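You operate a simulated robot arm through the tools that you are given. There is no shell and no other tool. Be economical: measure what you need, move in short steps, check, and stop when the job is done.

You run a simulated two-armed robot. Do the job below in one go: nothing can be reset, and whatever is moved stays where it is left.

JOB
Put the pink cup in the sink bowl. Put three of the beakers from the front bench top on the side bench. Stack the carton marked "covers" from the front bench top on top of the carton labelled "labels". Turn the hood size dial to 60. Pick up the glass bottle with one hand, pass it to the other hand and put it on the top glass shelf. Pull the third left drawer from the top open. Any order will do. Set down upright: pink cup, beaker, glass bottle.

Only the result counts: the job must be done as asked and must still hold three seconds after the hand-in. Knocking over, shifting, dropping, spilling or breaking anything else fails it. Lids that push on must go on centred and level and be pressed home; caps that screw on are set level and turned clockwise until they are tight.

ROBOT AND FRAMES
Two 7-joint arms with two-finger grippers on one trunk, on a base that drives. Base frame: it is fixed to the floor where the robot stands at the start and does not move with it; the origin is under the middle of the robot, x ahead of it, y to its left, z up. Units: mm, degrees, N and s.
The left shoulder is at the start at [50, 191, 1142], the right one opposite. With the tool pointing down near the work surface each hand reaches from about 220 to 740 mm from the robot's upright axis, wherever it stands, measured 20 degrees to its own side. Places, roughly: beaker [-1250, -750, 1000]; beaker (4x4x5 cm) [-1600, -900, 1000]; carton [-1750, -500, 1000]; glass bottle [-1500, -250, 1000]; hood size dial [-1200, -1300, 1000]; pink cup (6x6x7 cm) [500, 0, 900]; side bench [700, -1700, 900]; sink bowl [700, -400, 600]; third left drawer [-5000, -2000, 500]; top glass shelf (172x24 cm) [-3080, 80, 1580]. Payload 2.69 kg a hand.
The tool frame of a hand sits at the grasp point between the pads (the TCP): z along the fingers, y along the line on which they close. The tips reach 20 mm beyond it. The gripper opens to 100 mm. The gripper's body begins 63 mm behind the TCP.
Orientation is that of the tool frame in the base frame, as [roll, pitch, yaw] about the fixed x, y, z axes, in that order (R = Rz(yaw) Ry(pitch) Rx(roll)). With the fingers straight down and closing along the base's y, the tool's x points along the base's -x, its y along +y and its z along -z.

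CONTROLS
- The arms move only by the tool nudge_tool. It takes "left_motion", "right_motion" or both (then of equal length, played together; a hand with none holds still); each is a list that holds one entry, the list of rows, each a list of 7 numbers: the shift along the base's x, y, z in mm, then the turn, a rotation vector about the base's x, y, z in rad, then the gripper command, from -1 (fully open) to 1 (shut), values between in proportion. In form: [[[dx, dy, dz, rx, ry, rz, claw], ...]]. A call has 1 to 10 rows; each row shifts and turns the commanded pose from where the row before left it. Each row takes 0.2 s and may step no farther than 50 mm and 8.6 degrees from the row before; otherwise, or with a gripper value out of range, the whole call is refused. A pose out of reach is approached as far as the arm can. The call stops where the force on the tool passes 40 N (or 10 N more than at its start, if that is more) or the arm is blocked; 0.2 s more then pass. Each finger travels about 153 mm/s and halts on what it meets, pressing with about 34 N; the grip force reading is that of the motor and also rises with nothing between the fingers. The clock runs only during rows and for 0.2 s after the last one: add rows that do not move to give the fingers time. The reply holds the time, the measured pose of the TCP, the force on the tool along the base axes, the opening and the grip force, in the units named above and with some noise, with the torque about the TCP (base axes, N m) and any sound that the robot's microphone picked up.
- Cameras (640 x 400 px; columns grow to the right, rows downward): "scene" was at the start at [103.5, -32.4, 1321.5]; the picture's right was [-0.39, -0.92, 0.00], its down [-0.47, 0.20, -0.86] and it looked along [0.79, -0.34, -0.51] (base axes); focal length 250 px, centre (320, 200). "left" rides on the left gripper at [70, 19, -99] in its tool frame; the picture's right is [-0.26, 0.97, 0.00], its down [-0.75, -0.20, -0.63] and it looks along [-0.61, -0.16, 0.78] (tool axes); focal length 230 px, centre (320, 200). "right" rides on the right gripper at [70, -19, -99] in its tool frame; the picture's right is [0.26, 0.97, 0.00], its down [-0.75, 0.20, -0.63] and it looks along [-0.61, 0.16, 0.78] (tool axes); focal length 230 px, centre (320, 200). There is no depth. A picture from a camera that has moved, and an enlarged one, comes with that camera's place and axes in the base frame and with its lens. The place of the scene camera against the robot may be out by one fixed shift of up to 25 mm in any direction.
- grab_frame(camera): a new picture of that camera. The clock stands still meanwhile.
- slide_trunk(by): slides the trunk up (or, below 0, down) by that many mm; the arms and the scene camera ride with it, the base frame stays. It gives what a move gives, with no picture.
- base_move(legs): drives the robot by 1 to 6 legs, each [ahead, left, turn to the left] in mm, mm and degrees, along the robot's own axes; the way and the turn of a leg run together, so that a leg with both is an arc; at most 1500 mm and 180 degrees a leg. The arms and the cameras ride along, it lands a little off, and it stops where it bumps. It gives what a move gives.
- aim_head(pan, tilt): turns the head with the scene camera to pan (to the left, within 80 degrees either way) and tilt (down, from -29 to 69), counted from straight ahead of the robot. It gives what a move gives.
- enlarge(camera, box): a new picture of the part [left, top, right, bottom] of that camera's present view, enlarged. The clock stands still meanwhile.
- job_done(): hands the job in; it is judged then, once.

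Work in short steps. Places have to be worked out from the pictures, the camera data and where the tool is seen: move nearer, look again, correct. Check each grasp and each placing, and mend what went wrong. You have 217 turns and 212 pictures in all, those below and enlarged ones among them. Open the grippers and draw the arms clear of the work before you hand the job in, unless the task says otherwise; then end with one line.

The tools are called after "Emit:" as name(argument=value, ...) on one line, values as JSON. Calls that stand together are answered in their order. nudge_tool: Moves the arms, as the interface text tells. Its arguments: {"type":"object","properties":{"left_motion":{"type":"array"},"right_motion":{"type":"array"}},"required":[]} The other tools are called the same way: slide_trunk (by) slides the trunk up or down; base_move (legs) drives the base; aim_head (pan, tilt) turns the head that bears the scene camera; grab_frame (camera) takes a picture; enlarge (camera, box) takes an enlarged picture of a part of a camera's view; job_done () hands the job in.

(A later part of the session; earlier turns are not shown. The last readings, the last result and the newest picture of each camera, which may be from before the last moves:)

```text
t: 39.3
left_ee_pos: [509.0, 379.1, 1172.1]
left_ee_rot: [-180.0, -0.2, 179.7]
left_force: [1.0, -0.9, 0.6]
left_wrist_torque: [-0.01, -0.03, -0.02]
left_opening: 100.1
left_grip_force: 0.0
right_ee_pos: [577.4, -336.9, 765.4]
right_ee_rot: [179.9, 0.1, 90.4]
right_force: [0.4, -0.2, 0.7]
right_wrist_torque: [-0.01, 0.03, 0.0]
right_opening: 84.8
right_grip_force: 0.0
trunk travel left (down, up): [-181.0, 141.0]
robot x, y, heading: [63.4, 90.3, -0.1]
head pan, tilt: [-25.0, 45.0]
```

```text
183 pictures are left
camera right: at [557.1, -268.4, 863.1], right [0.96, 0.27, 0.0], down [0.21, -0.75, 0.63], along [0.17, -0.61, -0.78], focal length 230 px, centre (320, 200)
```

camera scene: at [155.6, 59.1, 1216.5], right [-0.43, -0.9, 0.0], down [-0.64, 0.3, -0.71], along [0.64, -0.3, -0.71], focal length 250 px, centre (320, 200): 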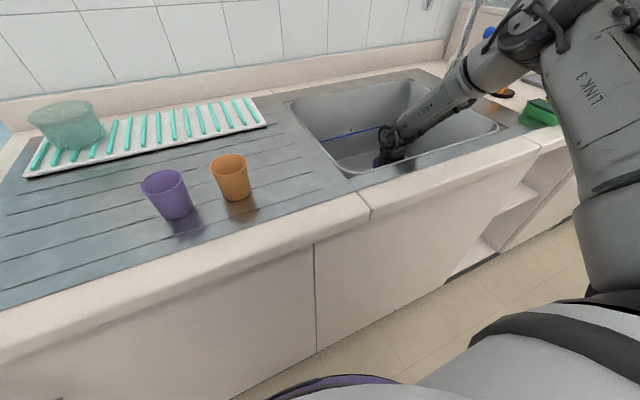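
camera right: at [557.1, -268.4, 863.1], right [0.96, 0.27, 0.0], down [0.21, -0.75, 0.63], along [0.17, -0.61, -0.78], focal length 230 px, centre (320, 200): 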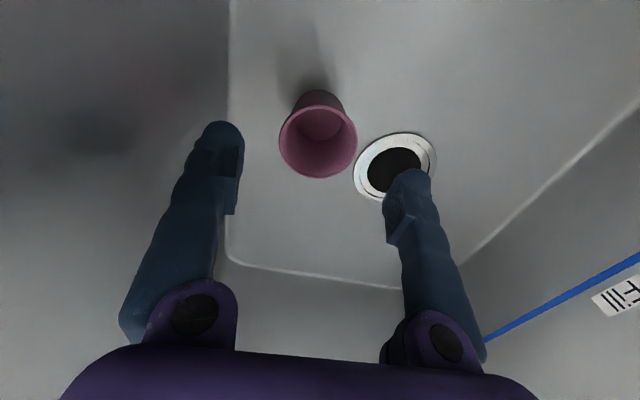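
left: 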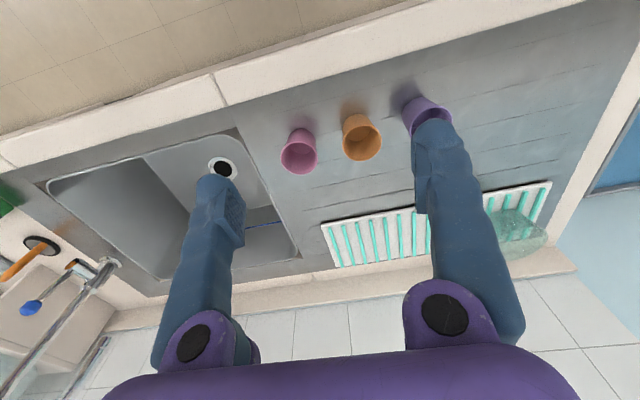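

The pink cup stands upright in the sink bowl. I'm raising the trunk and arm out of the sink, then backing off to look around.

Emit:
slide_trunk(by=130)

Emit:
nudge_tool(right_motion=[[[0, 0, 50, 0, 0, 0, -0.7], [0, 0, 50, 0, 0, 0, -0.7], [0, 0, 50, 0, 0, 0, -0.7], [0, 0, 50, 0, 0, 0, -0.7], [-40, 0, 30, 0, 0, 0, -0.7], [-40, 0, 30, 0, 0, 0, -0.7], [-40, 0, 0, 0, 0, 0, -0.7], [-40, 0, 0, 0, 0, 0, -0.7]]], left_motion=[[[-20, 0, 0, 0, 0, 0, -1], [-20, 0, 0, 0, 0, 0, -1], [-20, 0, 0, 0, 0, 0, -1], [-20, 0, 0, 0, 0, 0, -1], [-20, 0, 0, 0, 0, 0, -1], [0, 0, 0, 0, 0, 0, -1], [0, 0, 0, 0, 0, 0, -1], [0, 0, 0, 0, 0, 0, -1]]])

Emit:
base_move(legs=[[-250, 0, 0]])

Emit:
aim_head(pan=-75, tilt=20)

Emit:
grab_frame(camera="scene")

```text
t: 40.9
left_ee_pos: [507.8, 377.8, 1301.4]
left_ee_rot: [180.0, -0.2, 179.6]
left_force: [0.8, -0.4, 0.8]
left_wrist_torque: [-0.03, -0.01, 0.02]
left_opening: 100.2
left_grip_force: 0.2
right_ee_pos: [577.4, -336.9, 894.2]
right_ee_rot: [179.8, 0.1, 90.4]
right_force: [0.3, -0.1, 0.1]
right_wrist_torque: [0.0, -0.02, 0.01]
right_opening: 84.8
right_grip_force: 0.0
trunk travel left (down, up): [-311.0, 11.0]
robot x, y, heading: [61.6, 89.3, -0.2]
head pan, tilt: [-25.0, 45.0]
```

```text
t: 42.7
left_ee_pos: [406.2, 377.1, 1303.2]
left_ee_rot: [179.9, -0.2, 179.7]
left_force: [0.3, -0.5, 0.4]
left_wrist_torque: [0.01, 0.0, 0.0]
left_opening: 100.2
left_grip_force: 0.1
right_ee_pos: [413.9, -338.1, 1155.3]
right_ee_rot: [179.9, 0.0, 90.4]
right_force: [-0.8, 0.1, -0.1]
right_wrist_torque: [0.0, -0.02, -0.01]
right_opening: 84.9
right_grip_force: 0.0
trunk travel left (down, up): [-311.0, 11.0]
robot x, y, heading: [60.2, 90.4, -0.3]
head pan, tilt: [-25.0, 45.0]
```

```text
t: 44.5
left_ee_pos: [156.6, 379.5, 1301.9]
left_ee_rot: [-180.0, -0.1, -180.0]
left_force: [-0.5, -0.2, 0.5]
left_wrist_torque: [-0.01, 0.0, 0.01]
left_opening: 100.0
left_grip_force: 0.1
right_ee_pos: [164.8, -335.5, 1155.9]
right_ee_rot: [179.9, 0.0, 90.5]
right_force: [-1.1, -0.6, -0.5]
right_wrist_torque: [0.0, 0.02, 0.03]
right_opening: 84.7
right_grip_force: 0.0
trunk travel left (down, up): [-311.0, 11.0]
robot x, y, heading: [-188.7, 91.2, -0.5]
head pan, tilt: [-25.0, 45.0]
```

```text
t: 45.7
left_ee_pos: [156.6, 379.0, 1303.0]
left_ee_rot: [-180.0, -0.2, 179.8]
left_force: [-0.9, 0.4, 0.3]
left_wrist_torque: [0.02, -0.03, 0.01]
left_opening: 100.1
left_grip_force: 0.1
right_ee_pos: [165.8, -335.1, 1155.3]
right_ee_rot: [179.9, 0.1, 90.6]
right_force: [0.2, 0.7, 0.6]
right_wrist_torque: [0.04, 0.0, -0.01]
right_opening: 85.0
right_grip_force: 0.0
trunk travel left (down, up): [-311.0, 11.0]
robot x, y, heading: [-188.6, 91.2, -0.2]
head pan, tilt: [-75.0, 20.0]
```

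```text
182 pictures are left
camera scene: at [-144.9, 4.9, 1449.6], right [-0.97, -0.26, 0.0], down [-0.09, 0.33, -0.94], along [0.24, -0.91, -0.34], focal length 250 px, centre (320, 200)
```

scene: 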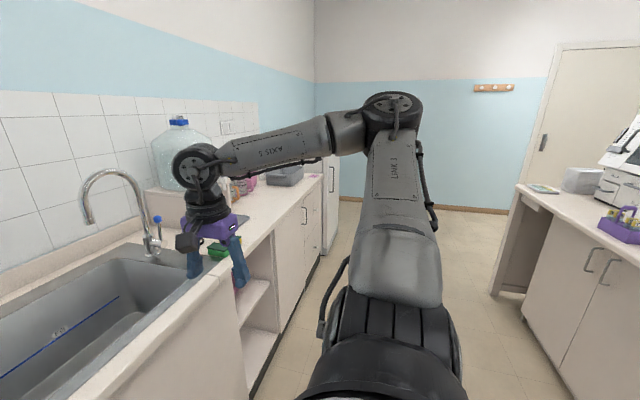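

A second bench lies on the -x side. I'm turning right 90° in place and looking around.

Emit:
base_move(legs=[[0, 0, -90]])

Emit:
aim_head(pan=-60, tilt=20)

Emit:
grab_frame(camera="scene")

Emit:
aim_head(pan=15, tilt=20)

Emit:
grab_frame(camera="scene")

```text
t: 49.9
left_ee_pos: [103.5, -249.6, 1302.4]
left_ee_rot: [180.0, -0.3, 90.7]
left_force: [-0.5, 0.5, 0.1]
left_wrist_torque: [-0.02, 0.0, 0.01]
left_opening: 100.2
left_grip_force: 0.1
right_ee_pos: [-611.7, -269.7, 1155.1]
right_ee_rot: [179.9, 0.0, 1.4]
right_force: [-0.8, 0.4, -0.2]
right_wrist_torque: [0.02, -0.02, 0.01]
right_opening: 84.9
right_grip_force: 0.0
trunk travel left (down, up): [-311.0, 11.0]
robot x, y, heading: [-190.5, 93.9, -89.1]
head pan, tilt: [-75.0, 20.0]
```

```text
t: 50.7
left_ee_pos: [102.7, -250.5, 1301.3]
left_ee_rot: [-180.0, -0.2, 90.6]
left_force: [-0.3, -0.6, 0.2]
left_wrist_torque: [-0.01, 0.02, -0.03]
left_opening: 99.9
left_grip_force: 0.0
right_ee_pos: [-611.8, -269.0, 1155.4]
right_ee_rot: [180.0, 0.0, 1.3]
right_force: [-0.6, 0.5, 0.3]
right_wrist_torque: [0.02, 0.03, -0.01]
right_opening: 84.8
right_grip_force: 0.0
trunk travel left (down, up): [-311.0, 11.0]
robot x, y, heading: [-186.8, 92.7, -89.4]
head pan, tilt: [-60.0, 20.0]
```

```text
181 pictures are left
camera scene: at [-288.6, 7.7, 1449.6], right [-0.51, 0.86, 0.0], down [0.29, 0.17, -0.94], along [-0.81, -0.48, -0.34], focal length 250 px, centre (320, 200)
```

scene: 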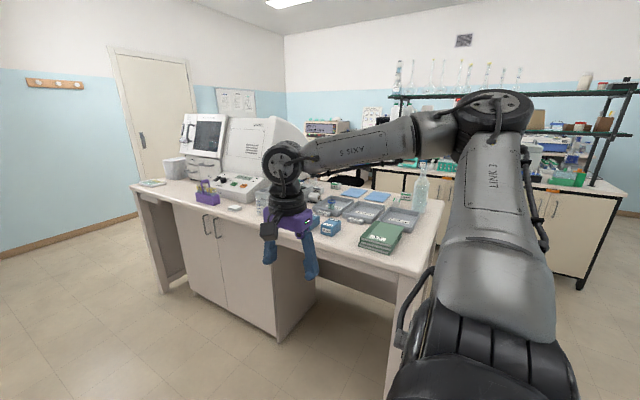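

```text
t: 52.1
left_ee_pos: [102.2, -249.8, 1301.7]
left_ee_rot: [-180.0, -0.1, 90.6]
left_force: [-0.1, -0.7, -0.2]
left_wrist_torque: [-0.01, 0.02, 0.0]
left_opening: 100.1
left_grip_force: 0.0
right_ee_pos: [-612.3, -268.5, 1154.9]
right_ee_rot: [-180.0, 0.0, 1.3]
right_force: [0.2, -0.5, 0.2]
right_wrist_torque: [-0.03, 0.02, 0.0]
right_opening: 85.0
right_grip_force: 0.2
trunk travel left (down, up): [-311.0, 11.0]
robot x, y, heading: [-189.7, 92.4, -89.4]
head pan, tilt: [15.0, 20.0]
```

```text
180 pictures are left
camera scene: at [-183.5, -34.7, 1449.6], right [-0.96, -0.27, 0.0], down [-0.09, 0.33, -0.94], along [0.25, -0.91, -0.34], focal length 250 px, centre (320, 200)
```

scene: 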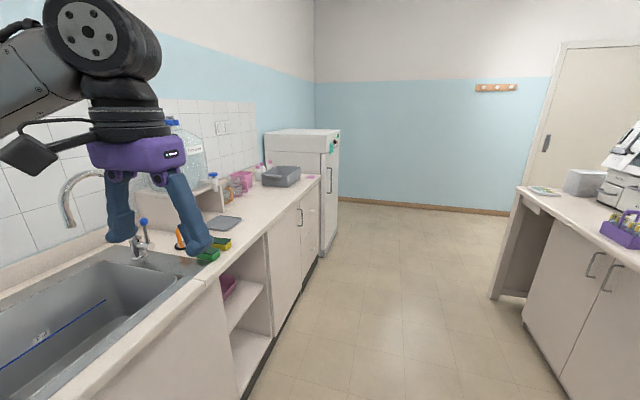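

The island bench holds the beakers, cartons and bottle, and the side bench is the counter past the sink. I'm turning to face -x and looking closely at the island.

Emit:
base_move(legs=[[0, 0, -90]])

Emit:
aim_head(pan=25, tilt=22)

Emit:
grab_frame(camera="scene")

Emit:
enlarge(camera="scene", box=[160, 80, 480, 280])

```text
t: 56.4
left_ee_pos: [-531.8, -200.5, 1302.0]
left_ee_rot: [179.9, -0.1, 0.7]
left_force: [0.0, 0.0, 0.3]
left_wrist_torque: [-0.02, -0.02, -0.01]
left_opening: 100.1
left_grip_force: 0.0
right_ee_pos: [-549.2, 515.8, 1154.9]
right_ee_rot: [179.8, -0.1, -88.7]
right_force: [0.2, 0.2, -0.4]
right_wrist_torque: [-0.01, -0.01, -0.01]
right_opening: 85.3
right_grip_force: 0.1
trunk travel left (down, up): [-311.0, 11.0]
robot x, y, heading: [-192.7, 92.5, -179.5]
head pan, tilt: [15.0, 20.0]
```

```text
t: 57.1
left_ee_pos: [-530.6, -200.3, 1303.0]
left_ee_rot: [180.0, -0.2, 0.6]
left_force: [-0.7, 0.6, -0.2]
left_wrist_torque: [-0.01, 0.0, 0.0]
left_opening: 99.8
left_grip_force: 0.1
right_ee_pos: [-550.2, 514.8, 1155.6]
right_ee_rot: [179.9, 0.0, -88.7]
right_force: [-0.4, -0.1, -0.1]
right_wrist_torque: [0.0, 0.0, 0.02]
right_opening: 85.1
right_grip_force: 0.0
trunk travel left (down, up): [-311.0, 11.0]
robot x, y, heading: [-191.8, 91.9, -179.6]
head pan, tilt: [25.0, 22.0]
```

```text
179 pictures are left
camera scene: at [-332.6, 54.7, 1446.4], right [-0.43, 0.9, 0.0], down [0.34, 0.16, -0.93], along [-0.84, -0.4, -0.37], focal length 250 px, centre (320, 200)
```

scene: 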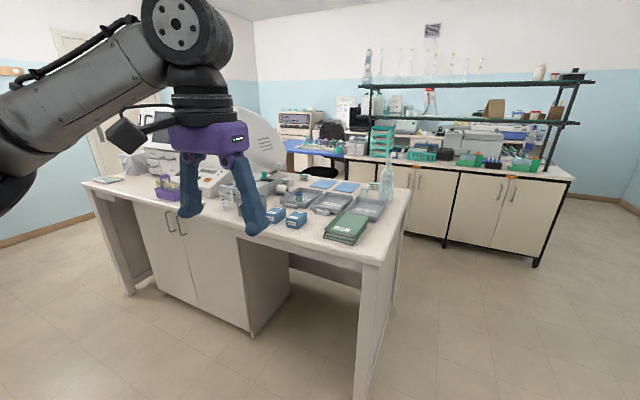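

```text
2.00 times, centred on (320, 180) of scene
camera zoom: at [-332.6, 54.7, 1446.4], right [-0.43, 0.9, 0.0], down [0.34, 0.16, -0.93], along [-0.84, -0.4, -0.37], focal length 499 px, centre (320, 240)
```

zoom: 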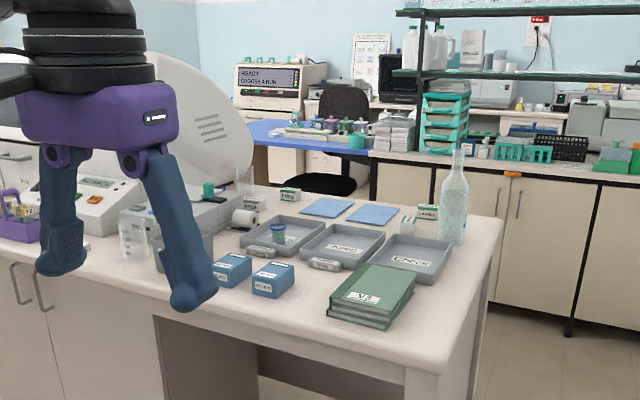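

The island runs from about y=-70 to the left, with its front edge near x=-1000. I'm driving to about [-480, -500] facing it and tucking the left hand out of the view.

Emit:
base_move(legs=[[280, 0, 0], [0, 580, 0]])

Emit:
aim_head(pan=0, tilt=28)

Emit:
grab_frame(camera="scene")

Emit:
enlarge(camera="scene", box=[200, 100, 440, 250])

```text
t: 64.2
left_ee_pos: [-809.0, -777.0, 1302.2]
left_ee_rot: [-179.9, -0.3, 0.3]
left_force: [-1.0, 0.7, 0.4]
left_wrist_torque: [0.02, 0.0, 0.03]
left_opening: 100.0
left_grip_force: 0.0
right_ee_pos: [-823.6, -60.8, 1157.1]
right_ee_rot: [179.9, 0.1, -88.9]
right_force: [-0.5, -0.8, -0.1]
right_wrist_torque: [0.01, 0.02, 0.02]
right_opening: 85.1
right_grip_force: 0.1
trunk travel left (down, up): [-311.0, 11.0]
robot x, y, heading: [-465.4, -481.9, -179.6]
head pan, tilt: [25.0, 22.0]
```

```text
t: 65.1
left_ee_pos: [-807.8, -775.8, 1301.9]
left_ee_rot: [180.0, -0.1, 0.5]
left_force: [0.5, 0.0, -0.2]
left_wrist_torque: [-0.01, 0.03, 0.0]
left_opening: 100.0
left_grip_force: 0.1
right_ee_pos: [-823.2, -62.0, 1156.1]
right_ee_rot: [-180.0, 0.1, -88.9]
right_force: [0.0, -0.1, -1.1]
right_wrist_torque: [0.02, 0.02, 0.02]
right_opening: 85.1
right_grip_force: 0.1
trunk travel left (down, up): [-311.0, 11.0]
robot x, y, heading: [-466.8, -483.6, -179.4]
head pan, tilt: [0.0, 28.0]
```

```text
177 pictures are left
camera scene: at [-615.6, -483.1, 1436.8], right [-0.01, 1.0, 0.0], down [0.47, 0.0, -0.88], along [-0.88, -0.01, -0.47], focal length 250 px, centre (320, 200)
```

scene: 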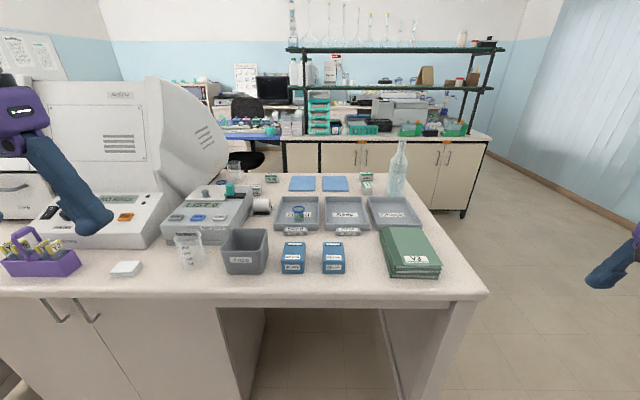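

```text
2.67 times, centred on (320, 175) of scene
camera zoom: at [-615.6, -483.1, 1436.8], right [-0.01, 1.0, 0.0], down [0.47, 0.0, -0.88], along [-0.88, -0.01, -0.47], focal length 666 px, centre (320, 267)
```

zoom: 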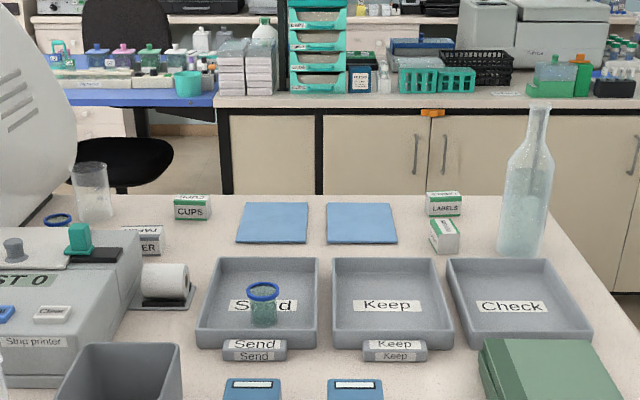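

I can see "LABELS", "CUPS" and "PAPER…" cartons, plus blue-rimmed cups and beakers. I'm moving closer for detail.

Emit:
base_move(legs=[[170, 0, 0]])

Emit:
aim_head(pan=0, tilt=35)

Emit:
enlarge(camera="scene", box=[120, 60, 440, 260])

Emit:
aim_head(pan=40, tilt=35)

Emit:
grab_frame(camera="scene")

```text
t: 66.5
left_ee_pos: [-974.8, -778.5, 1302.0]
left_ee_rot: [179.9, -0.2, 0.4]
left_force: [0.0, 0.5, 0.7]
left_wrist_torque: [-0.03, -0.01, -0.03]
left_opening: 99.9
left_grip_force: 0.1
right_ee_pos: [-993.2, -63.7, 1155.4]
right_ee_rot: [180.0, 0.0, -88.8]
right_force: [-0.1, 0.7, 0.0]
right_wrist_torque: [-0.01, -0.02, -0.01]
right_opening: 85.2
right_grip_force: 0.1
trunk travel left (down, up): [-311.0, 11.0]
robot x, y, heading: [-634.6, -480.9, -179.6]
head pan, tilt: [0.0, 28.0]
```

```text
t: 67.2
left_ee_pos: [-973.9, -777.7, 1301.5]
left_ee_rot: [179.8, -0.1, 0.5]
left_force: [-0.6, 0.5, 0.9]
left_wrist_torque: [-0.01, 0.02, -0.01]
left_opening: 100.2
left_grip_force: 0.0
right_ee_pos: [-993.5, -63.8, 1156.8]
right_ee_rot: [179.9, 0.0, -88.7]
right_force: [0.1, 0.0, -0.2]
right_wrist_torque: [0.01, 0.0, 0.01]
right_opening: 84.9
right_grip_force: 0.1
trunk travel left (down, up): [-311.0, 11.0]
robot x, y, heading: [-632.2, -488.2, -179.6]
head pan, tilt: [0.0, 35.0]
```

```text
2.00 times, centred on (280, 160) of scene
camera zoom: at [-779.8, -484.6, 1425.8], right [-0.01, 1.0, 0.0], down [0.57, 0.01, -0.82], along [-0.82, -0.01, -0.57], focal length 499 px, centre (400, 280)
```

zoom: 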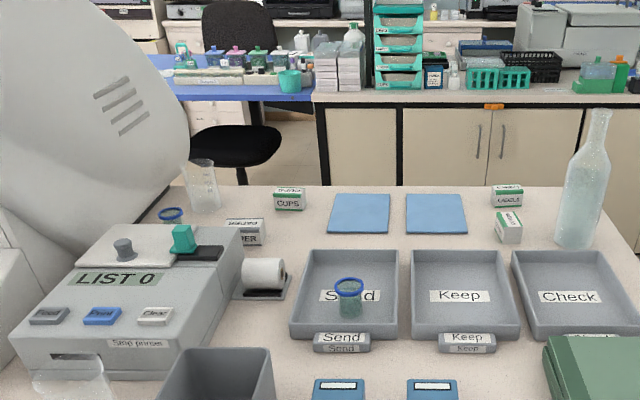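

```text
t: 68.3
left_ee_pos: [-972.8, -778.5, 1302.5]
left_ee_rot: [179.8, -0.3, 0.5]
left_force: [-0.1, -0.8, 0.1]
left_wrist_torque: [0.02, -0.02, 0.05]
left_opening: 100.0
left_grip_force: 0.1
right_ee_pos: [-991.3, -63.5, 1154.6]
right_ee_rot: [179.9, 0.0, -88.7]
right_force: [-0.1, -0.2, 0.2]
right_wrist_torque: [0.0, 0.01, -0.04]
right_opening: 85.2
right_grip_force: 0.1
trunk travel left (down, up): [-311.0, 11.0]
robot x, y, heading: [-630.1, -489.1, -179.9]
head pan, tilt: [40.0, 35.0]
```

```text
174 pictures are left
camera scene: at [-758.7, -540.9, 1425.8], right [-0.65, 0.76, 0.0], down [0.44, 0.37, -0.82], along [-0.62, -0.53, -0.57], focal length 250 px, centre (320, 200)
```

scene: 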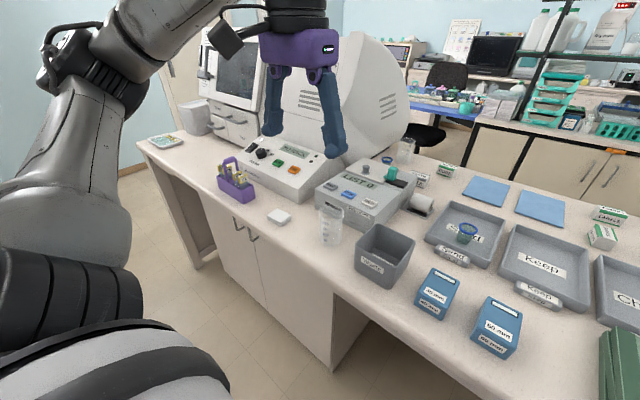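

I'm enlarging the left part of the bench to read labels, find the dial and identify the beakers.

Emit:
enlarge(camera="scene", box=[240, 110, 400, 210])

Emit:
enlarge(camera="scene", box=[310, 140, 470, 240])

Emit:
enlarge(camera="scene", box=[480, 150, 640, 250])

```text
4.00 times, centred on (320, 160) of scene
camera zoom: at [-758.7, -540.9, 1425.8], right [-0.65, 0.76, 0.0], down [0.44, 0.37, -0.82], along [-0.62, -0.53, -0.57], focal length 998 px, centre (320, 360)
```

zoom: 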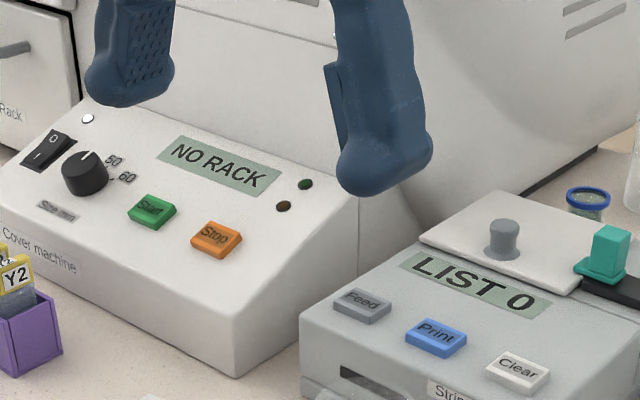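

```text
4.00 times, centred on (390, 190) of scene
camera zoom: at [-758.7, -540.9, 1425.8], right [-0.65, 0.76, 0.0], down [0.44, 0.37, -0.82], along [-0.62, -0.53, -0.57], focal length 998 px, centre (40, 240)
```

zoom: 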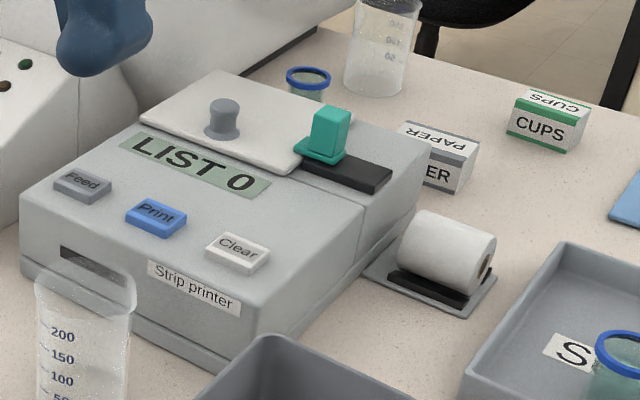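

```text
4.00 times, centred on (560, 200) of scene
camera zoom: at [-758.7, -540.9, 1425.8], right [-0.65, 0.76, 0.0], down [0.44, 0.37, -0.82], along [-0.62, -0.53, -0.57], focal length 998 px, centre (-640, 200)
```

zoom: 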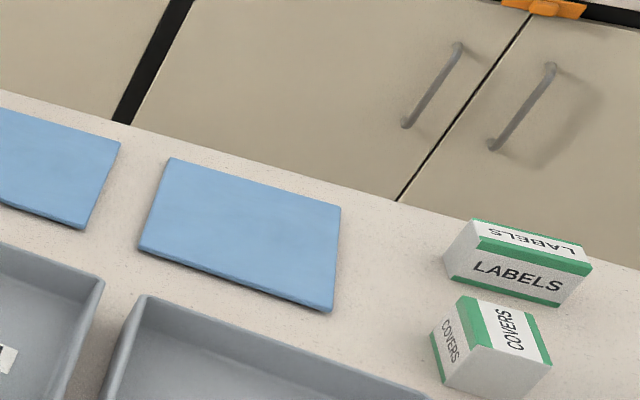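

I've now identified "COVERS" next to "LABELS", the dial on the cover machine with "50/60" marks, and the beakers: two blue-rimmed small ones and two graduated. I'll go round to the right end of the bench for the cartons and bottle.

Emit:
base_move(legs=[[-100, 0, 0], [0, -1000, 0]])

Emit:
aim_head(pan=0, tilt=25)

Emit:
grab_frame(camera="scene")

```text
t: 78.1
left_ee_pos: [-883.6, 223.4, 1302.3]
left_ee_rot: [179.9, -0.2, 0.1]
left_force: [0.2, 0.3, 0.1]
left_wrist_torque: [0.02, 0.02, 0.01]
left_opening: 99.7
left_grip_force: 0.1
right_ee_pos: [-896.9, 936.9, 1155.0]
right_ee_rot: [179.9, 0.0, -89.2]
right_force: [0.0, 0.4, -0.2]
right_wrist_torque: [-0.05, -0.03, 0.0]
right_opening: 85.3
right_grip_force: 0.1
trunk travel left (down, up): [-311.0, 11.0]
robot x, y, heading: [-542.4, 511.8, -179.8]
head pan, tilt: [40.0, 35.0]
```

```text
t: 79.2
left_ee_pos: [-882.8, 223.2, 1302.5]
left_ee_rot: [-180.0, -0.2, 0.2]
left_force: [-0.4, 0.2, 0.3]
left_wrist_torque: [0.0, -0.01, 0.01]
left_opening: 100.2
left_grip_force: 0.1
right_ee_pos: [-896.8, 937.8, 1155.1]
right_ee_rot: [179.9, 0.0, -89.2]
right_force: [0.2, -0.6, 0.1]
right_wrist_torque: [-0.01, 0.0, -0.01]
right_opening: 84.7
right_grip_force: 0.0
trunk travel left (down, up): [-311.0, 11.0]
robot x, y, heading: [-537.4, 510.8, -179.7]
head pan, tilt: [0.0, 25.0]
```

```text
170 pictures are left
camera scene: at [-691.0, 514.7, 1441.5], right [0.0, 1.0, 0.0], down [0.42, 0.0, -0.91], along [-0.91, 0.0, -0.42], focal length 250 px, centre (320, 200)
```

scene: 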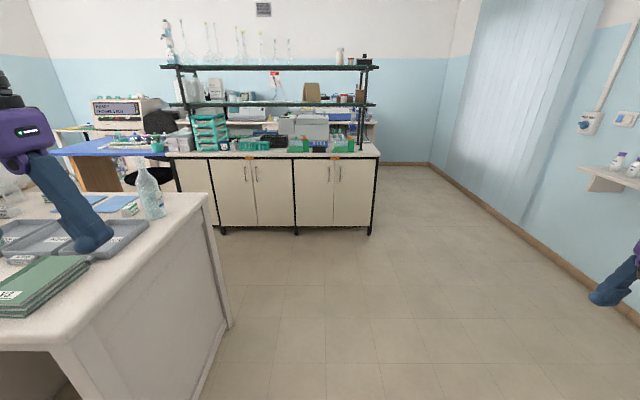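

The way is clear. I'm driving along the bench end and turning to face it (-y).

Emit:
base_move(legs=[[1100, 0, 0], [0, 0, 90]])

Emit:
aim_head(pan=0, tilt=35)

Emit:
grab_frame(camera="scene")

```text
t: 88.5
left_ee_pos: [-1335.0, 169.4, 1301.1]
left_ee_rot: [179.9, -0.2, 89.5]
left_force: [1.0, -0.2, 0.7]
left_wrist_torque: [0.01, 0.0, -0.02]
left_opening: 100.1
left_grip_force: 0.1
right_ee_pos: [-2051.6, 162.7, 1154.7]
right_ee_rot: [179.9, 0.0, 0.2]
right_force: [0.2, -0.2, -1.1]
right_wrist_torque: [0.02, 0.0, -0.03]
right_opening: 84.9
right_grip_force: 0.1
trunk travel left (down, up): [-311.0, 11.0]
robot x, y, heading: [-1619.3, 515.1, -90.4]
head pan, tilt: [0.0, 25.0]
```

```text
t: 89.3
left_ee_pos: [-1337.0, 167.6, 1302.1]
left_ee_rot: [179.9, -0.1, 89.7]
left_force: [0.4, -0.3, -0.2]
left_wrist_torque: [-0.01, -0.01, 0.03]
left_opening: 100.0
left_grip_force: 0.0
right_ee_pos: [-2050.8, 163.2, 1156.2]
right_ee_rot: [179.9, 0.0, 0.3]
right_force: [-0.5, 0.7, -0.3]
right_wrist_torque: [-0.02, -0.01, -0.01]
right_opening: 84.9
right_grip_force: 0.1
trunk travel left (down, up): [-311.0, 11.0]
robot x, y, heading: [-1625.5, 515.3, -90.4]
head pan, tilt: [0.0, 35.0]
```

```text
169 pictures are left
camera scene: at [-1641.7, 390.6, 1425.8], right [-1.0, 0.01, 0.0], down [0.0, 0.57, -0.82], along [-0.01, -0.82, -0.57], focal length 250 px, centre (320, 200)
```

scene: 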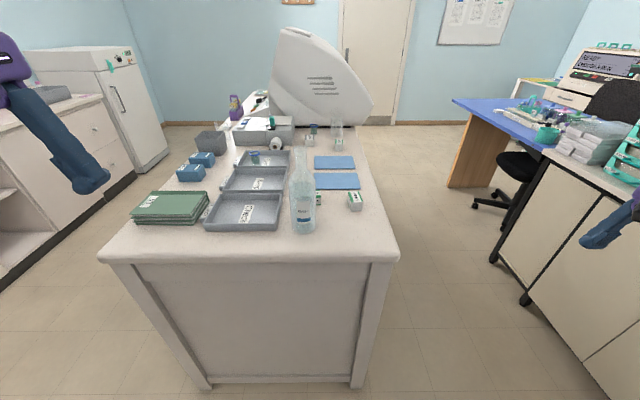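

From here the bottle stands at about [-1600, -134], COVERS behind it near [-1640, -244], LABELS near [-1757, -244]. The bottle comes first: I'm raising the right hand above bottle height and driving nearer so the bottle is on the right arm's side.

Emit:
nudge_tool(right_motion=[[[0, 0, 45, 0, 0, 0, -1], [0, 0, 45, 0, 0, 0, -1], [0, 0, 45, 0, 0, 0, -1], [0, 0, 45, 0, 0, 0, -1]]])

Emit:
base_move(legs=[[0, 195, 0], [120, 0, 0]])

Emit:
aim_head(pan=-15, tilt=40)

Emit:
grab_frame(camera="scene")

Emit:
grab_frame(camera="right")

```text
t: 90.3
left_ee_pos: [-1334.3, 169.8, 1301.4]
left_ee_rot: [180.0, -0.2, 89.6]
left_force: [0.6, 0.7, 0.0]
left_wrist_torque: [0.01, 0.03, -0.02]
left_opening: 100.0
left_grip_force: 0.0
right_ee_pos: [-2050.3, 162.2, 1335.7]
right_ee_rot: [179.8, 0.1, 0.3]
right_force: [0.4, 0.2, 1.0]
right_wrist_torque: [-0.01, 0.01, 0.0]
right_opening: 100.3
right_grip_force: 0.1
trunk travel left (down, up): [-311.0, 11.0]
robot x, y, heading: [-1621.1, 515.6, -90.5]
head pan, tilt: [0.0, 35.0]
```

```text
t: 93.5
left_ee_pos: [-1136.9, 49.1, 1302.2]
left_ee_rot: [179.9, -0.1, 89.7]
left_force: [-0.6, 0.3, -0.2]
left_wrist_torque: [-0.01, 0.0, 0.01]
left_opening: 100.1
left_grip_force: 0.1
right_ee_pos: [-1851.4, 40.6, 1334.0]
right_ee_rot: [179.9, -0.1, 0.5]
right_force: [0.1, -0.2, -0.4]
right_wrist_torque: [0.04, -0.01, 0.04]
right_opening: 100.0
right_grip_force: 0.1
trunk travel left (down, up): [-311.0, 11.0]
robot x, y, heading: [-1422.2, 396.0, -90.5]
head pan, tilt: [0.0, 35.0]
```

```text
t: 94.2
left_ee_pos: [-1136.4, 49.3, 1303.1]
left_ee_rot: [180.0, -0.1, 89.7]
left_force: [-0.2, 0.9, 0.2]
left_wrist_torque: [0.01, -0.01, -0.01]
left_opening: 99.9
left_grip_force: 0.1
right_ee_pos: [-1852.4, 39.7, 1334.9]
right_ee_rot: [179.8, 0.1, 0.4]
right_force: [-0.1, -0.9, -0.3]
right_wrist_torque: [0.0, -0.01, 0.01]
right_opening: 100.1
right_grip_force: 0.1
trunk travel left (down, up): [-311.0, 11.0]
robot x, y, heading: [-1423.2, 396.7, -90.3]
head pan, tilt: [-15.0, 40.0]
```

```text
168 pictures are left
camera scene: at [-1465.1, 276.4, 1418.3], right [-0.96, 0.26, 0.0], down [0.17, 0.62, -0.77], along [-0.2, -0.74, -0.64], focal length 250 px, centre (320, 200)
```

scene: 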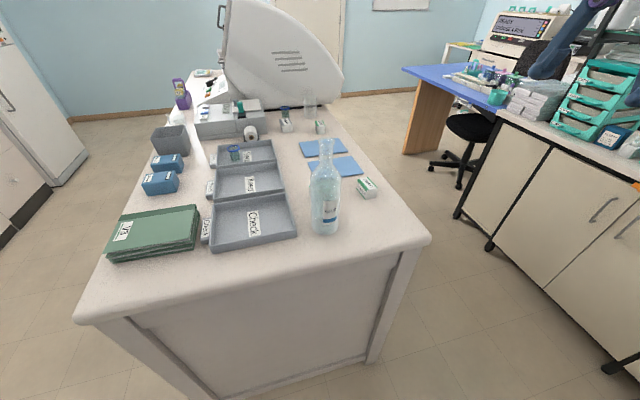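

```text
167 pictures are left
camera right: at [-1782.4, 59.3, 1433.7], right [0.26, -0.96, 0.0], down [-0.75, -0.2, 0.63], along [-0.61, -0.17, -0.78], focal length 230 px, centre (320, 200)
```

right: 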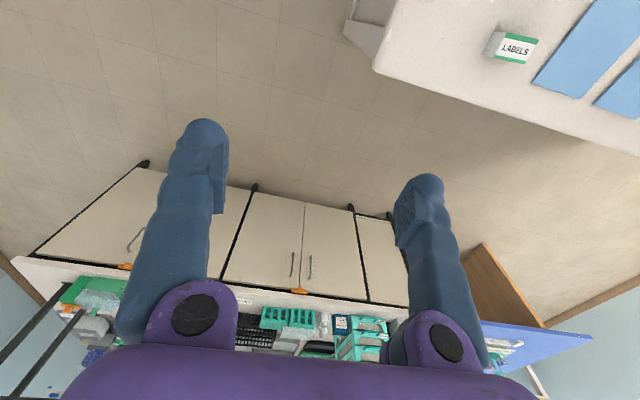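

Triangulating gives the LABELS carton at [-1743, -250, ~1000] and bench top at about z 960; the bottle is at about [-1588, -131] with its top near z 1208. I'm moving the right hand above it.

Emit:
nudge_tool(right_motion=[[[37, -24, 0, 0, 0, 0, -1], [37, -24, 0, 0, 0, 0, -1], [37, -24, 0, 0, 0, 0, -1], [37, -24, 0, 0, 0, 0, -1], [37, -24, 0, 0, 0, 0, -1], [37, -24, 0, 0, 0, 0, -1], [37, -24, 0, 0, 0, 0, -1]]])

Emit:
grab_frame(camera="right")

Emit:
grab_frame(camera="scene")

```text
t: 95.8
left_ee_pos: [-1135.0, 50.5, 1303.1]
left_ee_rot: [179.9, 0.0, 89.5]
left_force: [0.1, 0.6, -0.5]
left_wrist_torque: [0.0, 0.0, 0.03]
left_opening: 99.8
left_grip_force: 0.1
right_ee_pos: [-1628.9, -93.2, 1323.4]
right_ee_rot: [179.8, 0.0, 0.2]
right_force: [1.0, 0.1, 0.2]
right_wrist_torque: [-0.02, 0.03, 0.0]
right_opening: 100.2
right_grip_force: 0.1
right hand out of reach, approached as far as the arm can: row 6, 7
trunk travel left (down, up): [-311.0, 11.0]
robot x, y, heading: [-1427.9, 398.7, -90.5]
head pan, tilt: [-15.0, 40.0]
```

```text
166 pictures are left
camera right: at [-1560.2, -73.8, 1421.9], right [0.26, -0.97, 0.0], down [-0.75, -0.2, 0.63], along [-0.61, -0.17, -0.78], focal length 230 px, centre (320, 200)
```

right: 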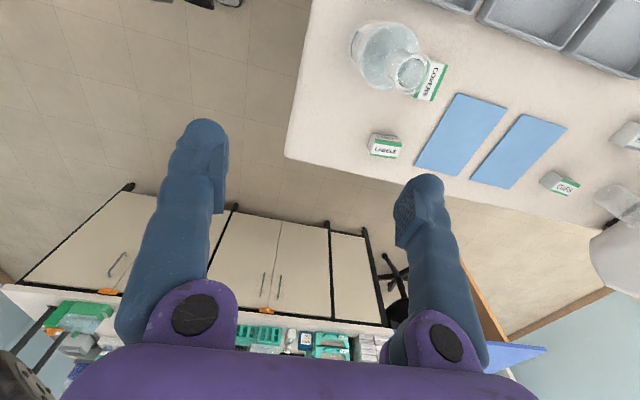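

```text
165 pictures are left
camera scene: at [-1464.9, 278.5, 1418.6], right [-0.96, 0.26, 0.0], down [0.17, 0.62, -0.77], along [-0.2, -0.74, -0.64], focal length 250 px, centre (320, 200)
```

scene: 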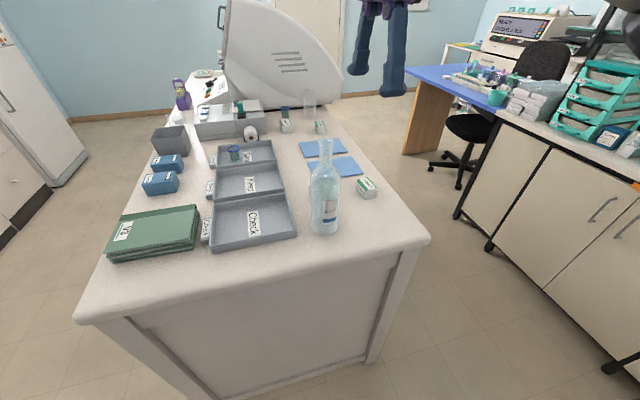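

The right camera puts the labels carton at [-1741, -273, ~964], so the scene camera reads a bit off and the bench is nearer z 940. I'm shifting the base left 100 to ease the arm's reach, then moving over the bottle.

Emit:
base_move(legs=[[30, 100, 0]])

Emit:
nudge_tool(right_motion=[[[-30, -20, 0, 0, 0, 0, -1], [-30, -15, 0, 0, 0, 0, -1]]])

Emit:
grab_frame(camera="right")

```text
t: 97.4
left_ee_pos: [-1038.8, 18.9, 1302.2]
left_ee_rot: [179.9, -0.1, 89.6]
left_force: [0.2, -0.6, 0.8]
left_wrist_torque: [0.01, -0.02, -0.02]
left_opening: 99.9
left_grip_force: 0.0
right_ee_pos: [-1531.1, -125.0, 1322.2]
right_ee_rot: [179.9, 0.0, 0.3]
right_force: [0.3, 0.6, -0.3]
right_wrist_torque: [-0.02, 0.03, 0.02]
right_opening: 99.9
right_grip_force: 0.0
trunk travel left (down, up): [-311.0, 11.0]
robot x, y, heading: [-1321.2, 363.6, -90.2]
head pan, tilt: [-15.0, 40.0]
```

```text
t: 98.0
left_ee_pos: [-1038.1, 18.1, 1302.4]
left_ee_rot: [180.0, -0.1, 89.6]
left_force: [0.4, 0.0, 0.5]
left_wrist_torque: [-0.01, 0.01, 0.0]
left_opening: 100.4
left_grip_force: 0.0
right_ee_pos: [-1589.1, -159.6, 1322.4]
right_ee_rot: [179.9, 0.0, 0.3]
right_force: [-0.7, 0.1, -0.4]
right_wrist_torque: [-0.03, -0.03, -0.04]
right_opening: 100.0
right_grip_force: 0.2
trunk travel left (down, up): [-311.0, 11.0]
robot x, y, heading: [-1322.8, 362.7, -90.5]
head pan, tilt: [-15.0, 40.0]
```

```text
164 pictures are left
camera right: at [-1520.9, -141.2, 1420.5], right [0.26, -0.96, 0.0], down [-0.75, -0.2, 0.63], along [-0.61, -0.17, -0.78], focal length 230 px, centre (320, 200)
```

right: 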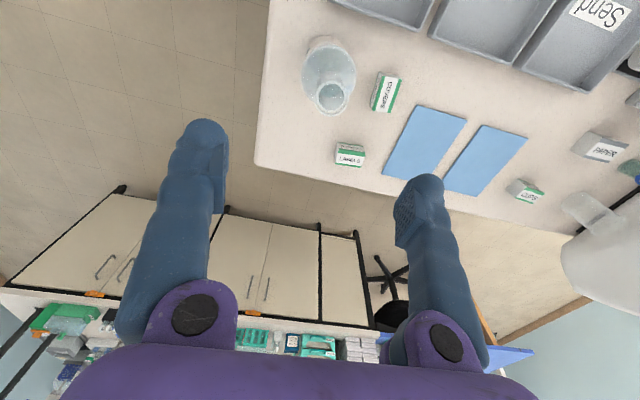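

The bottle mouth triangulates to [-1580, -171, 1174]. I'm centring over it and lowering partway.

Emit:
nudge_tool(right_motion=[[[9, -11, -30, 0, 0, 0, -1], [0, 0, -40, 0, 0, 0, -1], [0, 0, -37, 0, 0, 0, -1]]])

Emit:
grab_frame(camera="right")

```text
t: 98.8
left_ee_pos: [-1038.8, 18.1, 1302.5]
left_ee_rot: [179.9, -0.2, 89.6]
left_force: [0.5, 0.0, 0.0]
left_wrist_torque: [0.01, -0.02, 0.03]
left_opening: 100.1
left_grip_force: 0.0
right_ee_pos: [-1582.2, -172.1, 1214.2]
right_ee_rot: [179.9, 0.0, 0.3]
right_force: [-0.9, 0.0, 0.3]
right_wrist_torque: [0.04, 0.05, 0.04]
right_opening: 100.0
right_grip_force: 0.0
trunk travel left (down, up): [-311.0, 11.0]
robot x, y, heading: [-1325.8, 362.2, -90.7]
head pan, tilt: [-15.0, 40.0]
```

```text
163 pictures are left
camera right: at [-1513.4, -154.0, 1313.1], right [0.26, -0.96, 0.0], down [-0.75, -0.2, 0.63], along [-0.61, -0.17, -0.78], focal length 230 px, centre (320, 200)
```

right: 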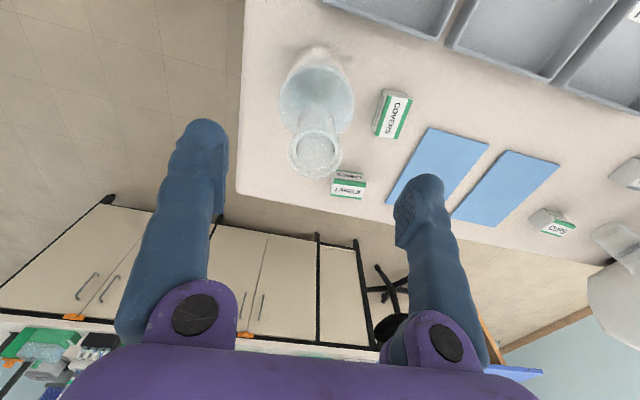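

The mouth is centred at [-1580, -170]. I'm lowering around the neck and closing.

Emit:
nudge_tool(right_motion=[[[2, 1, -24, 0, 0, 0, -0.6], [0, 0, -24, 0, 0, 0, -0.6], [0, 0, -24, 0, 0, 0, -0.6], [0, 0, 0, 0, 0, 0, -0.6], [0, 0, 0, 0, 0, 0, 0.5], [0, 0, 0, 0, 0, 0, 1], [0, 0, 0, 0, 0, 0, 1]]])

Emit:
grab_frame(camera="right")

Emit:
grab_frame(camera="scene")

```text
t: 100.4
left_ee_pos: [-1037.7, 19.0, 1301.9]
left_ee_rot: [-180.0, -0.1, 89.5]
left_force: [0.1, -0.1, 0.0]
left_wrist_torque: [-0.01, 0.04, -0.01]
left_opening: 99.9
left_grip_force: 0.0
right_ee_pos: [-1578.5, -170.4, 1143.7]
right_ee_rot: [179.8, 0.0, 0.4]
right_force: [0.9, 2.6, 9.7]
right_wrist_torque: [0.07, 0.04, 0.04]
right_opening: 28.3
right_grip_force: 34.3
trunk travel left (down, up): [-311.0, 11.0]
robot x, y, heading: [-1327.2, 363.9, -90.3]
head pan, tilt: [-15.0, 40.0]
```

```text
162 pictures are left
camera right: at [-1509.8, -152.3, 1242.9], right [0.26, -0.96, 0.0], down [-0.75, -0.2, 0.63], along [-0.61, -0.17, -0.78], focal length 230 px, centre (320, 200)
```

right: 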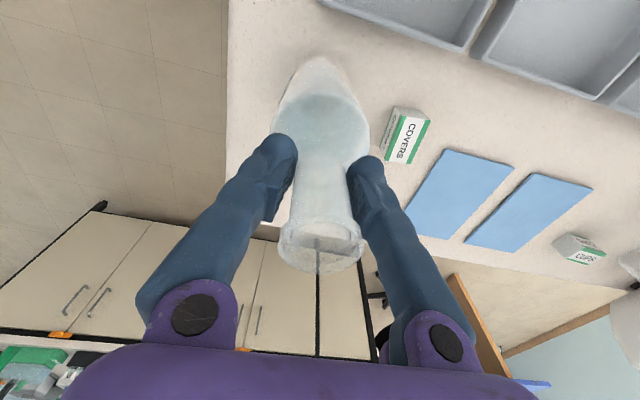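

```text
161 pictures are left
camera scene: at [-1366.4, 246.6, 1418.5], right [-0.96, 0.27, 0.0], down [0.17, 0.62, -0.77], along [-0.2, -0.74, -0.64], focal length 250 px, centre (320, 200)
```

scene: 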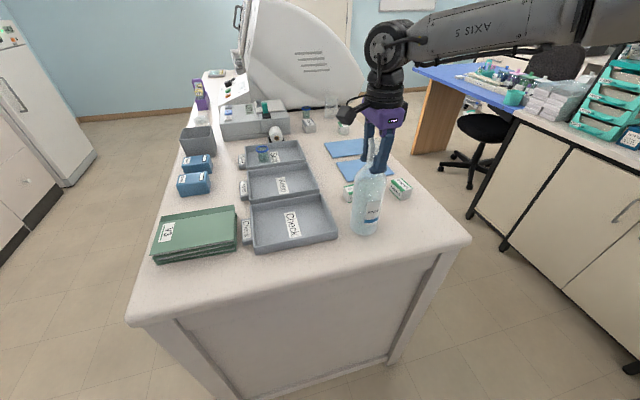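

The neck is gripped (28 mm). I'm lifting the bottle straight up.

Emit:
nudge_tool(right_motion=[[[0, 0, 15, 0, 0, 0, 1], [0, 0, 25, 0, 0, 0, 1], [0, 0, 30, 0, 0, 0, 1], [0, 0, 30, 0, 0, 0, 1]]])

Emit:
grab_frame(camera="scene")

```text
t: 101.4
left_ee_pos: [-1038.5, 18.7, 1302.3]
left_ee_rot: [179.8, -0.2, 89.7]
left_force: [-0.5, -0.4, 0.5]
left_wrist_torque: [-0.02, 0.02, 0.02]
left_opening: 99.9
left_grip_force: 0.0
right_ee_pos: [-1580.9, -170.0, 1244.8]
right_ee_rot: [179.9, 0.0, 0.3]
right_force: [-0.2, -0.1, -5.9]
right_wrist_torque: [0.01, 0.02, 0.0]
right_opening: 27.7
right_grip_force: 34.0
trunk travel left (down, up): [-311.0, 11.0]
robot x, y, heading: [-1325.4, 363.6, -90.2]
head pan, tilt: [-15.0, 40.0]
```

```text
160 pictures are left
camera scene: at [-1367.0, 245.1, 1418.2], right [-0.96, 0.27, 0.0], down [0.17, 0.62, -0.77], along [-0.2, -0.74, -0.64], focal length 250 px, centre (320, 200)
```

scene: 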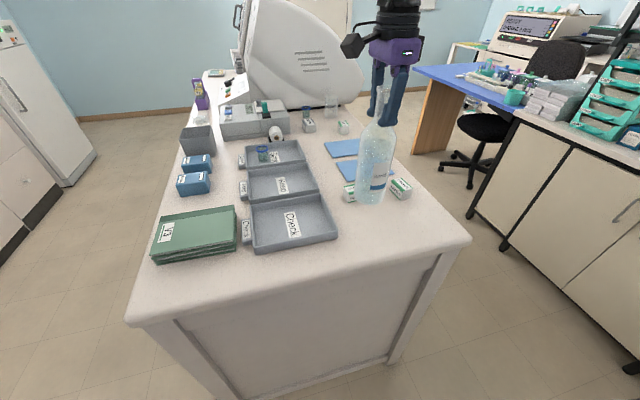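

The bottle (about 0.6 kg) hangs securely. I'm backing away from the bench for the handover, then pitching the left hand to horizontal.

Emit:
base_move(legs=[[-300, 0, 0]])

Emit:
nudge_tool(left_motion=[[[0, 0, -15, -0.149, 0, 0, -1], [0, 0, -15, -0.149, 0, 0, -1], [0, 0, -15, -0.149, 0, 0, -1], [0, 0, -15, -0.149, 0, 0, -1], [0, 0, -15, -0.149, 0, 0, -1], [0, 0, -15, -0.149, 0, 0, -1], [0, 0, -15, -0.149, 0, 0, -1], [0, 0, -15, -0.149, 0, 0, -1], [0, 0, 0, -0.149, 0, 0, -1], [0, 0, 0, -0.149, 0, 0, -1]]])

Emit:
aim_head(pan=0, tilt=30)

Emit:
grab_frame(camera="scene")

```text
t: 103.4
left_ee_pos: [-1037.0, 315.0, 1302.4]
left_ee_rot: [179.8, -0.3, 89.6]
left_force: [0.1, 0.9, 1.0]
left_wrist_torque: [-0.01, -0.02, 0.01]
left_opening: 100.0
left_grip_force: 0.0
right_ee_pos: [-1579.7, 125.8, 1245.0]
right_ee_rot: [179.8, -0.1, 0.3]
right_force: [0.5, 0.1, -6.2]
right_wrist_torque: [0.0, -0.04, 0.03]
right_opening: 27.7
right_grip_force: 33.9
trunk travel left (down, up): [-311.0, 11.0]
robot x, y, heading: [-1323.3, 661.0, -90.2]
head pan, tilt: [-15.0, 40.0]
```

```text
t: 105.6
left_ee_pos: [-1008.5, 172.1, 1258.3]
left_ee_rot: [175.6, 85.2, 85.6]
left_force: [-0.1, -1.0, 0.9]
left_wrist_torque: [0.0, 0.0, 0.0]
left_opening: 100.1
left_grip_force: 0.1
left hand out of reach, approached as far as the arm can: row 5, 6, 7, 8, 9, 10
right_ee_pos: [-1580.6, 125.4, 1243.9]
right_ee_rot: [180.0, 0.0, 0.3]
right_force: [-0.6, 0.0, -6.4]
right_wrist_torque: [0.01, 0.02, -0.03]
right_opening: 27.8
right_grip_force: 34.7
trunk travel left (down, up): [-311.0, 11.0]
robot x, y, heading: [-1320.8, 662.0, -90.3]
head pan, tilt: [-15.0, 40.0]
```

```text
t: 106.4
left_ee_pos: [-1008.6, 172.5, 1258.8]
left_ee_rot: [174.7, 85.1, 84.6]
left_force: [0.0, 0.3, 0.2]
left_wrist_torque: [0.0, -0.01, 0.01]
left_opening: 99.7
left_grip_force: 0.1
right_ee_pos: [-1581.2, 126.7, 1243.9]
right_ee_rot: [-179.9, 0.1, 0.4]
right_force: [-0.3, -0.4, -7.1]
right_wrist_torque: [-0.03, 0.02, -0.02]
right_opening: 27.6
right_grip_force: 33.5
trunk travel left (down, up): [-311.0, 11.0]
robot x, y, heading: [-1319.7, 663.1, -90.6]
head pan, tilt: [0.0, 30.0]
```

```text
159 pictures are left
camera scene: at [-1343.5, 533.8, 1433.4], right [-1.0, 0.01, 0.0], down [0.0, 0.5, -0.87], along [-0.01, -0.87, -0.5], focal length 250 px, centre (320, 200)
```

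scene: 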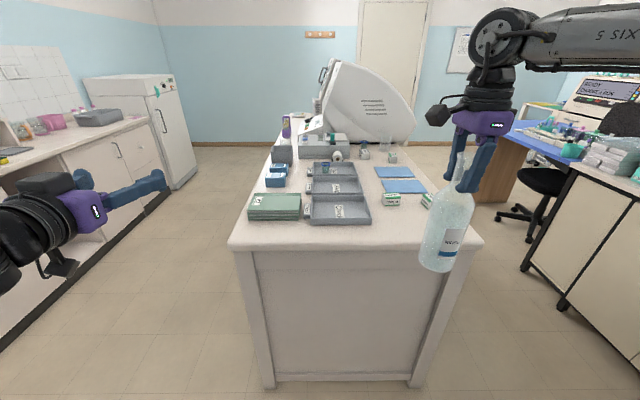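

The left hand is horizontal. I'm yawing it to point right while lowering to bottle-body height, and bringing the bottle somewhat inward with the right hand.

Emit:
nudge_tool(left_motion=[[[-20, 10, -10, 0, 0, -0.149, -1], [-20, 10, -10, 0, 0, -0.149, -1], [-20, 10, -10, 0, 0, -0.149, -1], [-20, 10, -10, 0, 0, -0.149, -1], [-20, 10, -10, 0, 0, -0.149, -1], [-20, 10, -10, 0, 0, -0.149, -1], [-20, 10, -10, 0, 0, -0.149, -1], [-20, 10, -10, 0, 0, -0.149, -1], [-20, 10, -10, 0, 0, -0.149, -1]]], right_motion=[[[8, 9, 0, 0, 0, 0, 1], [8, 9, 0, 0, 0, 0, 1], [8, 9, 0, 0, 0, 0, 1], [8, 9, 0, 0, 0, 0, 1], [8, 9, 0, 0, 0, 0, 1], [8, 9, 0, 0, 0, 0, 1], [8, 9, 0, 0, 0, 0, 1], [8, 9, 0, 0, 0, 0, 1], [8, 9, 0, 0, 0, 0, 1]]])

Emit:
grab_frame(camera="scene")

Emit:
grab_frame(camera="left")

```text
t: 108.4
left_ee_pos: [-1182.1, 256.8, 1169.8]
left_ee_rot: [175.2, 85.2, 8.1]
left_force: [-0.3, -0.2, 0.1]
left_wrist_torque: [0.02, 0.03, 0.0]
left_opening: 100.0
left_grip_force: 0.1
left hand out of reach, approached as far as the arm can: row 1, 6
right_ee_pos: [-1507.1, 206.2, 1245.1]
right_ee_rot: [179.9, 0.0, 0.2]
right_force: [0.3, 0.3, -6.4]
right_wrist_torque: [0.03, 0.04, 0.02]
right_opening: 27.5
right_grip_force: 34.3
trunk travel left (down, up): [-311.0, 11.0]
robot x, y, heading: [-1320.8, 661.3, -90.3]
head pan, tilt: [0.0, 30.0]
```

```text
158 pictures are left
camera scene: at [-1343.1, 533.2, 1433.4], right [-1.0, 0.01, 0.0], down [0.0, 0.5, -0.87], along [-0.01, -0.87, -0.5], focal length 250 px, centre (320, 200)
```

scene: 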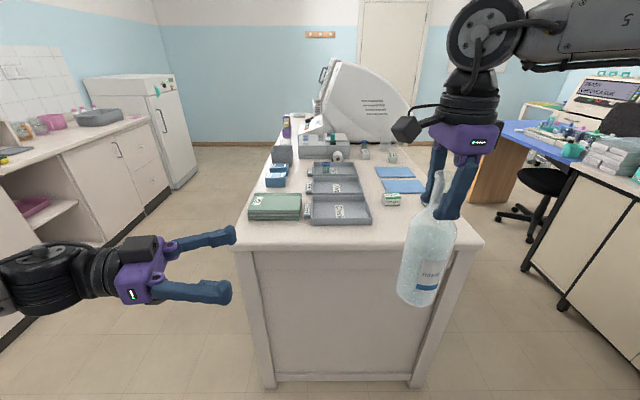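

```text
157 pictures are left
camera left: at [-1076.4, 261.6, 1107.1], right [0.2, -0.94, 0.26], down [0.5, 0.33, 0.8], along [-0.84, -0.02, 0.54], focal length 230 px, centre (320, 200)
```

left: 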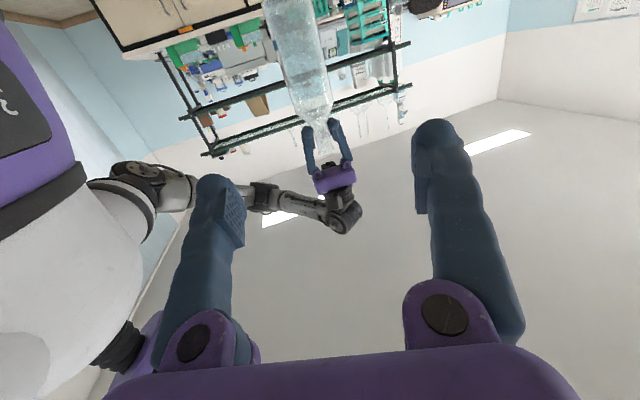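

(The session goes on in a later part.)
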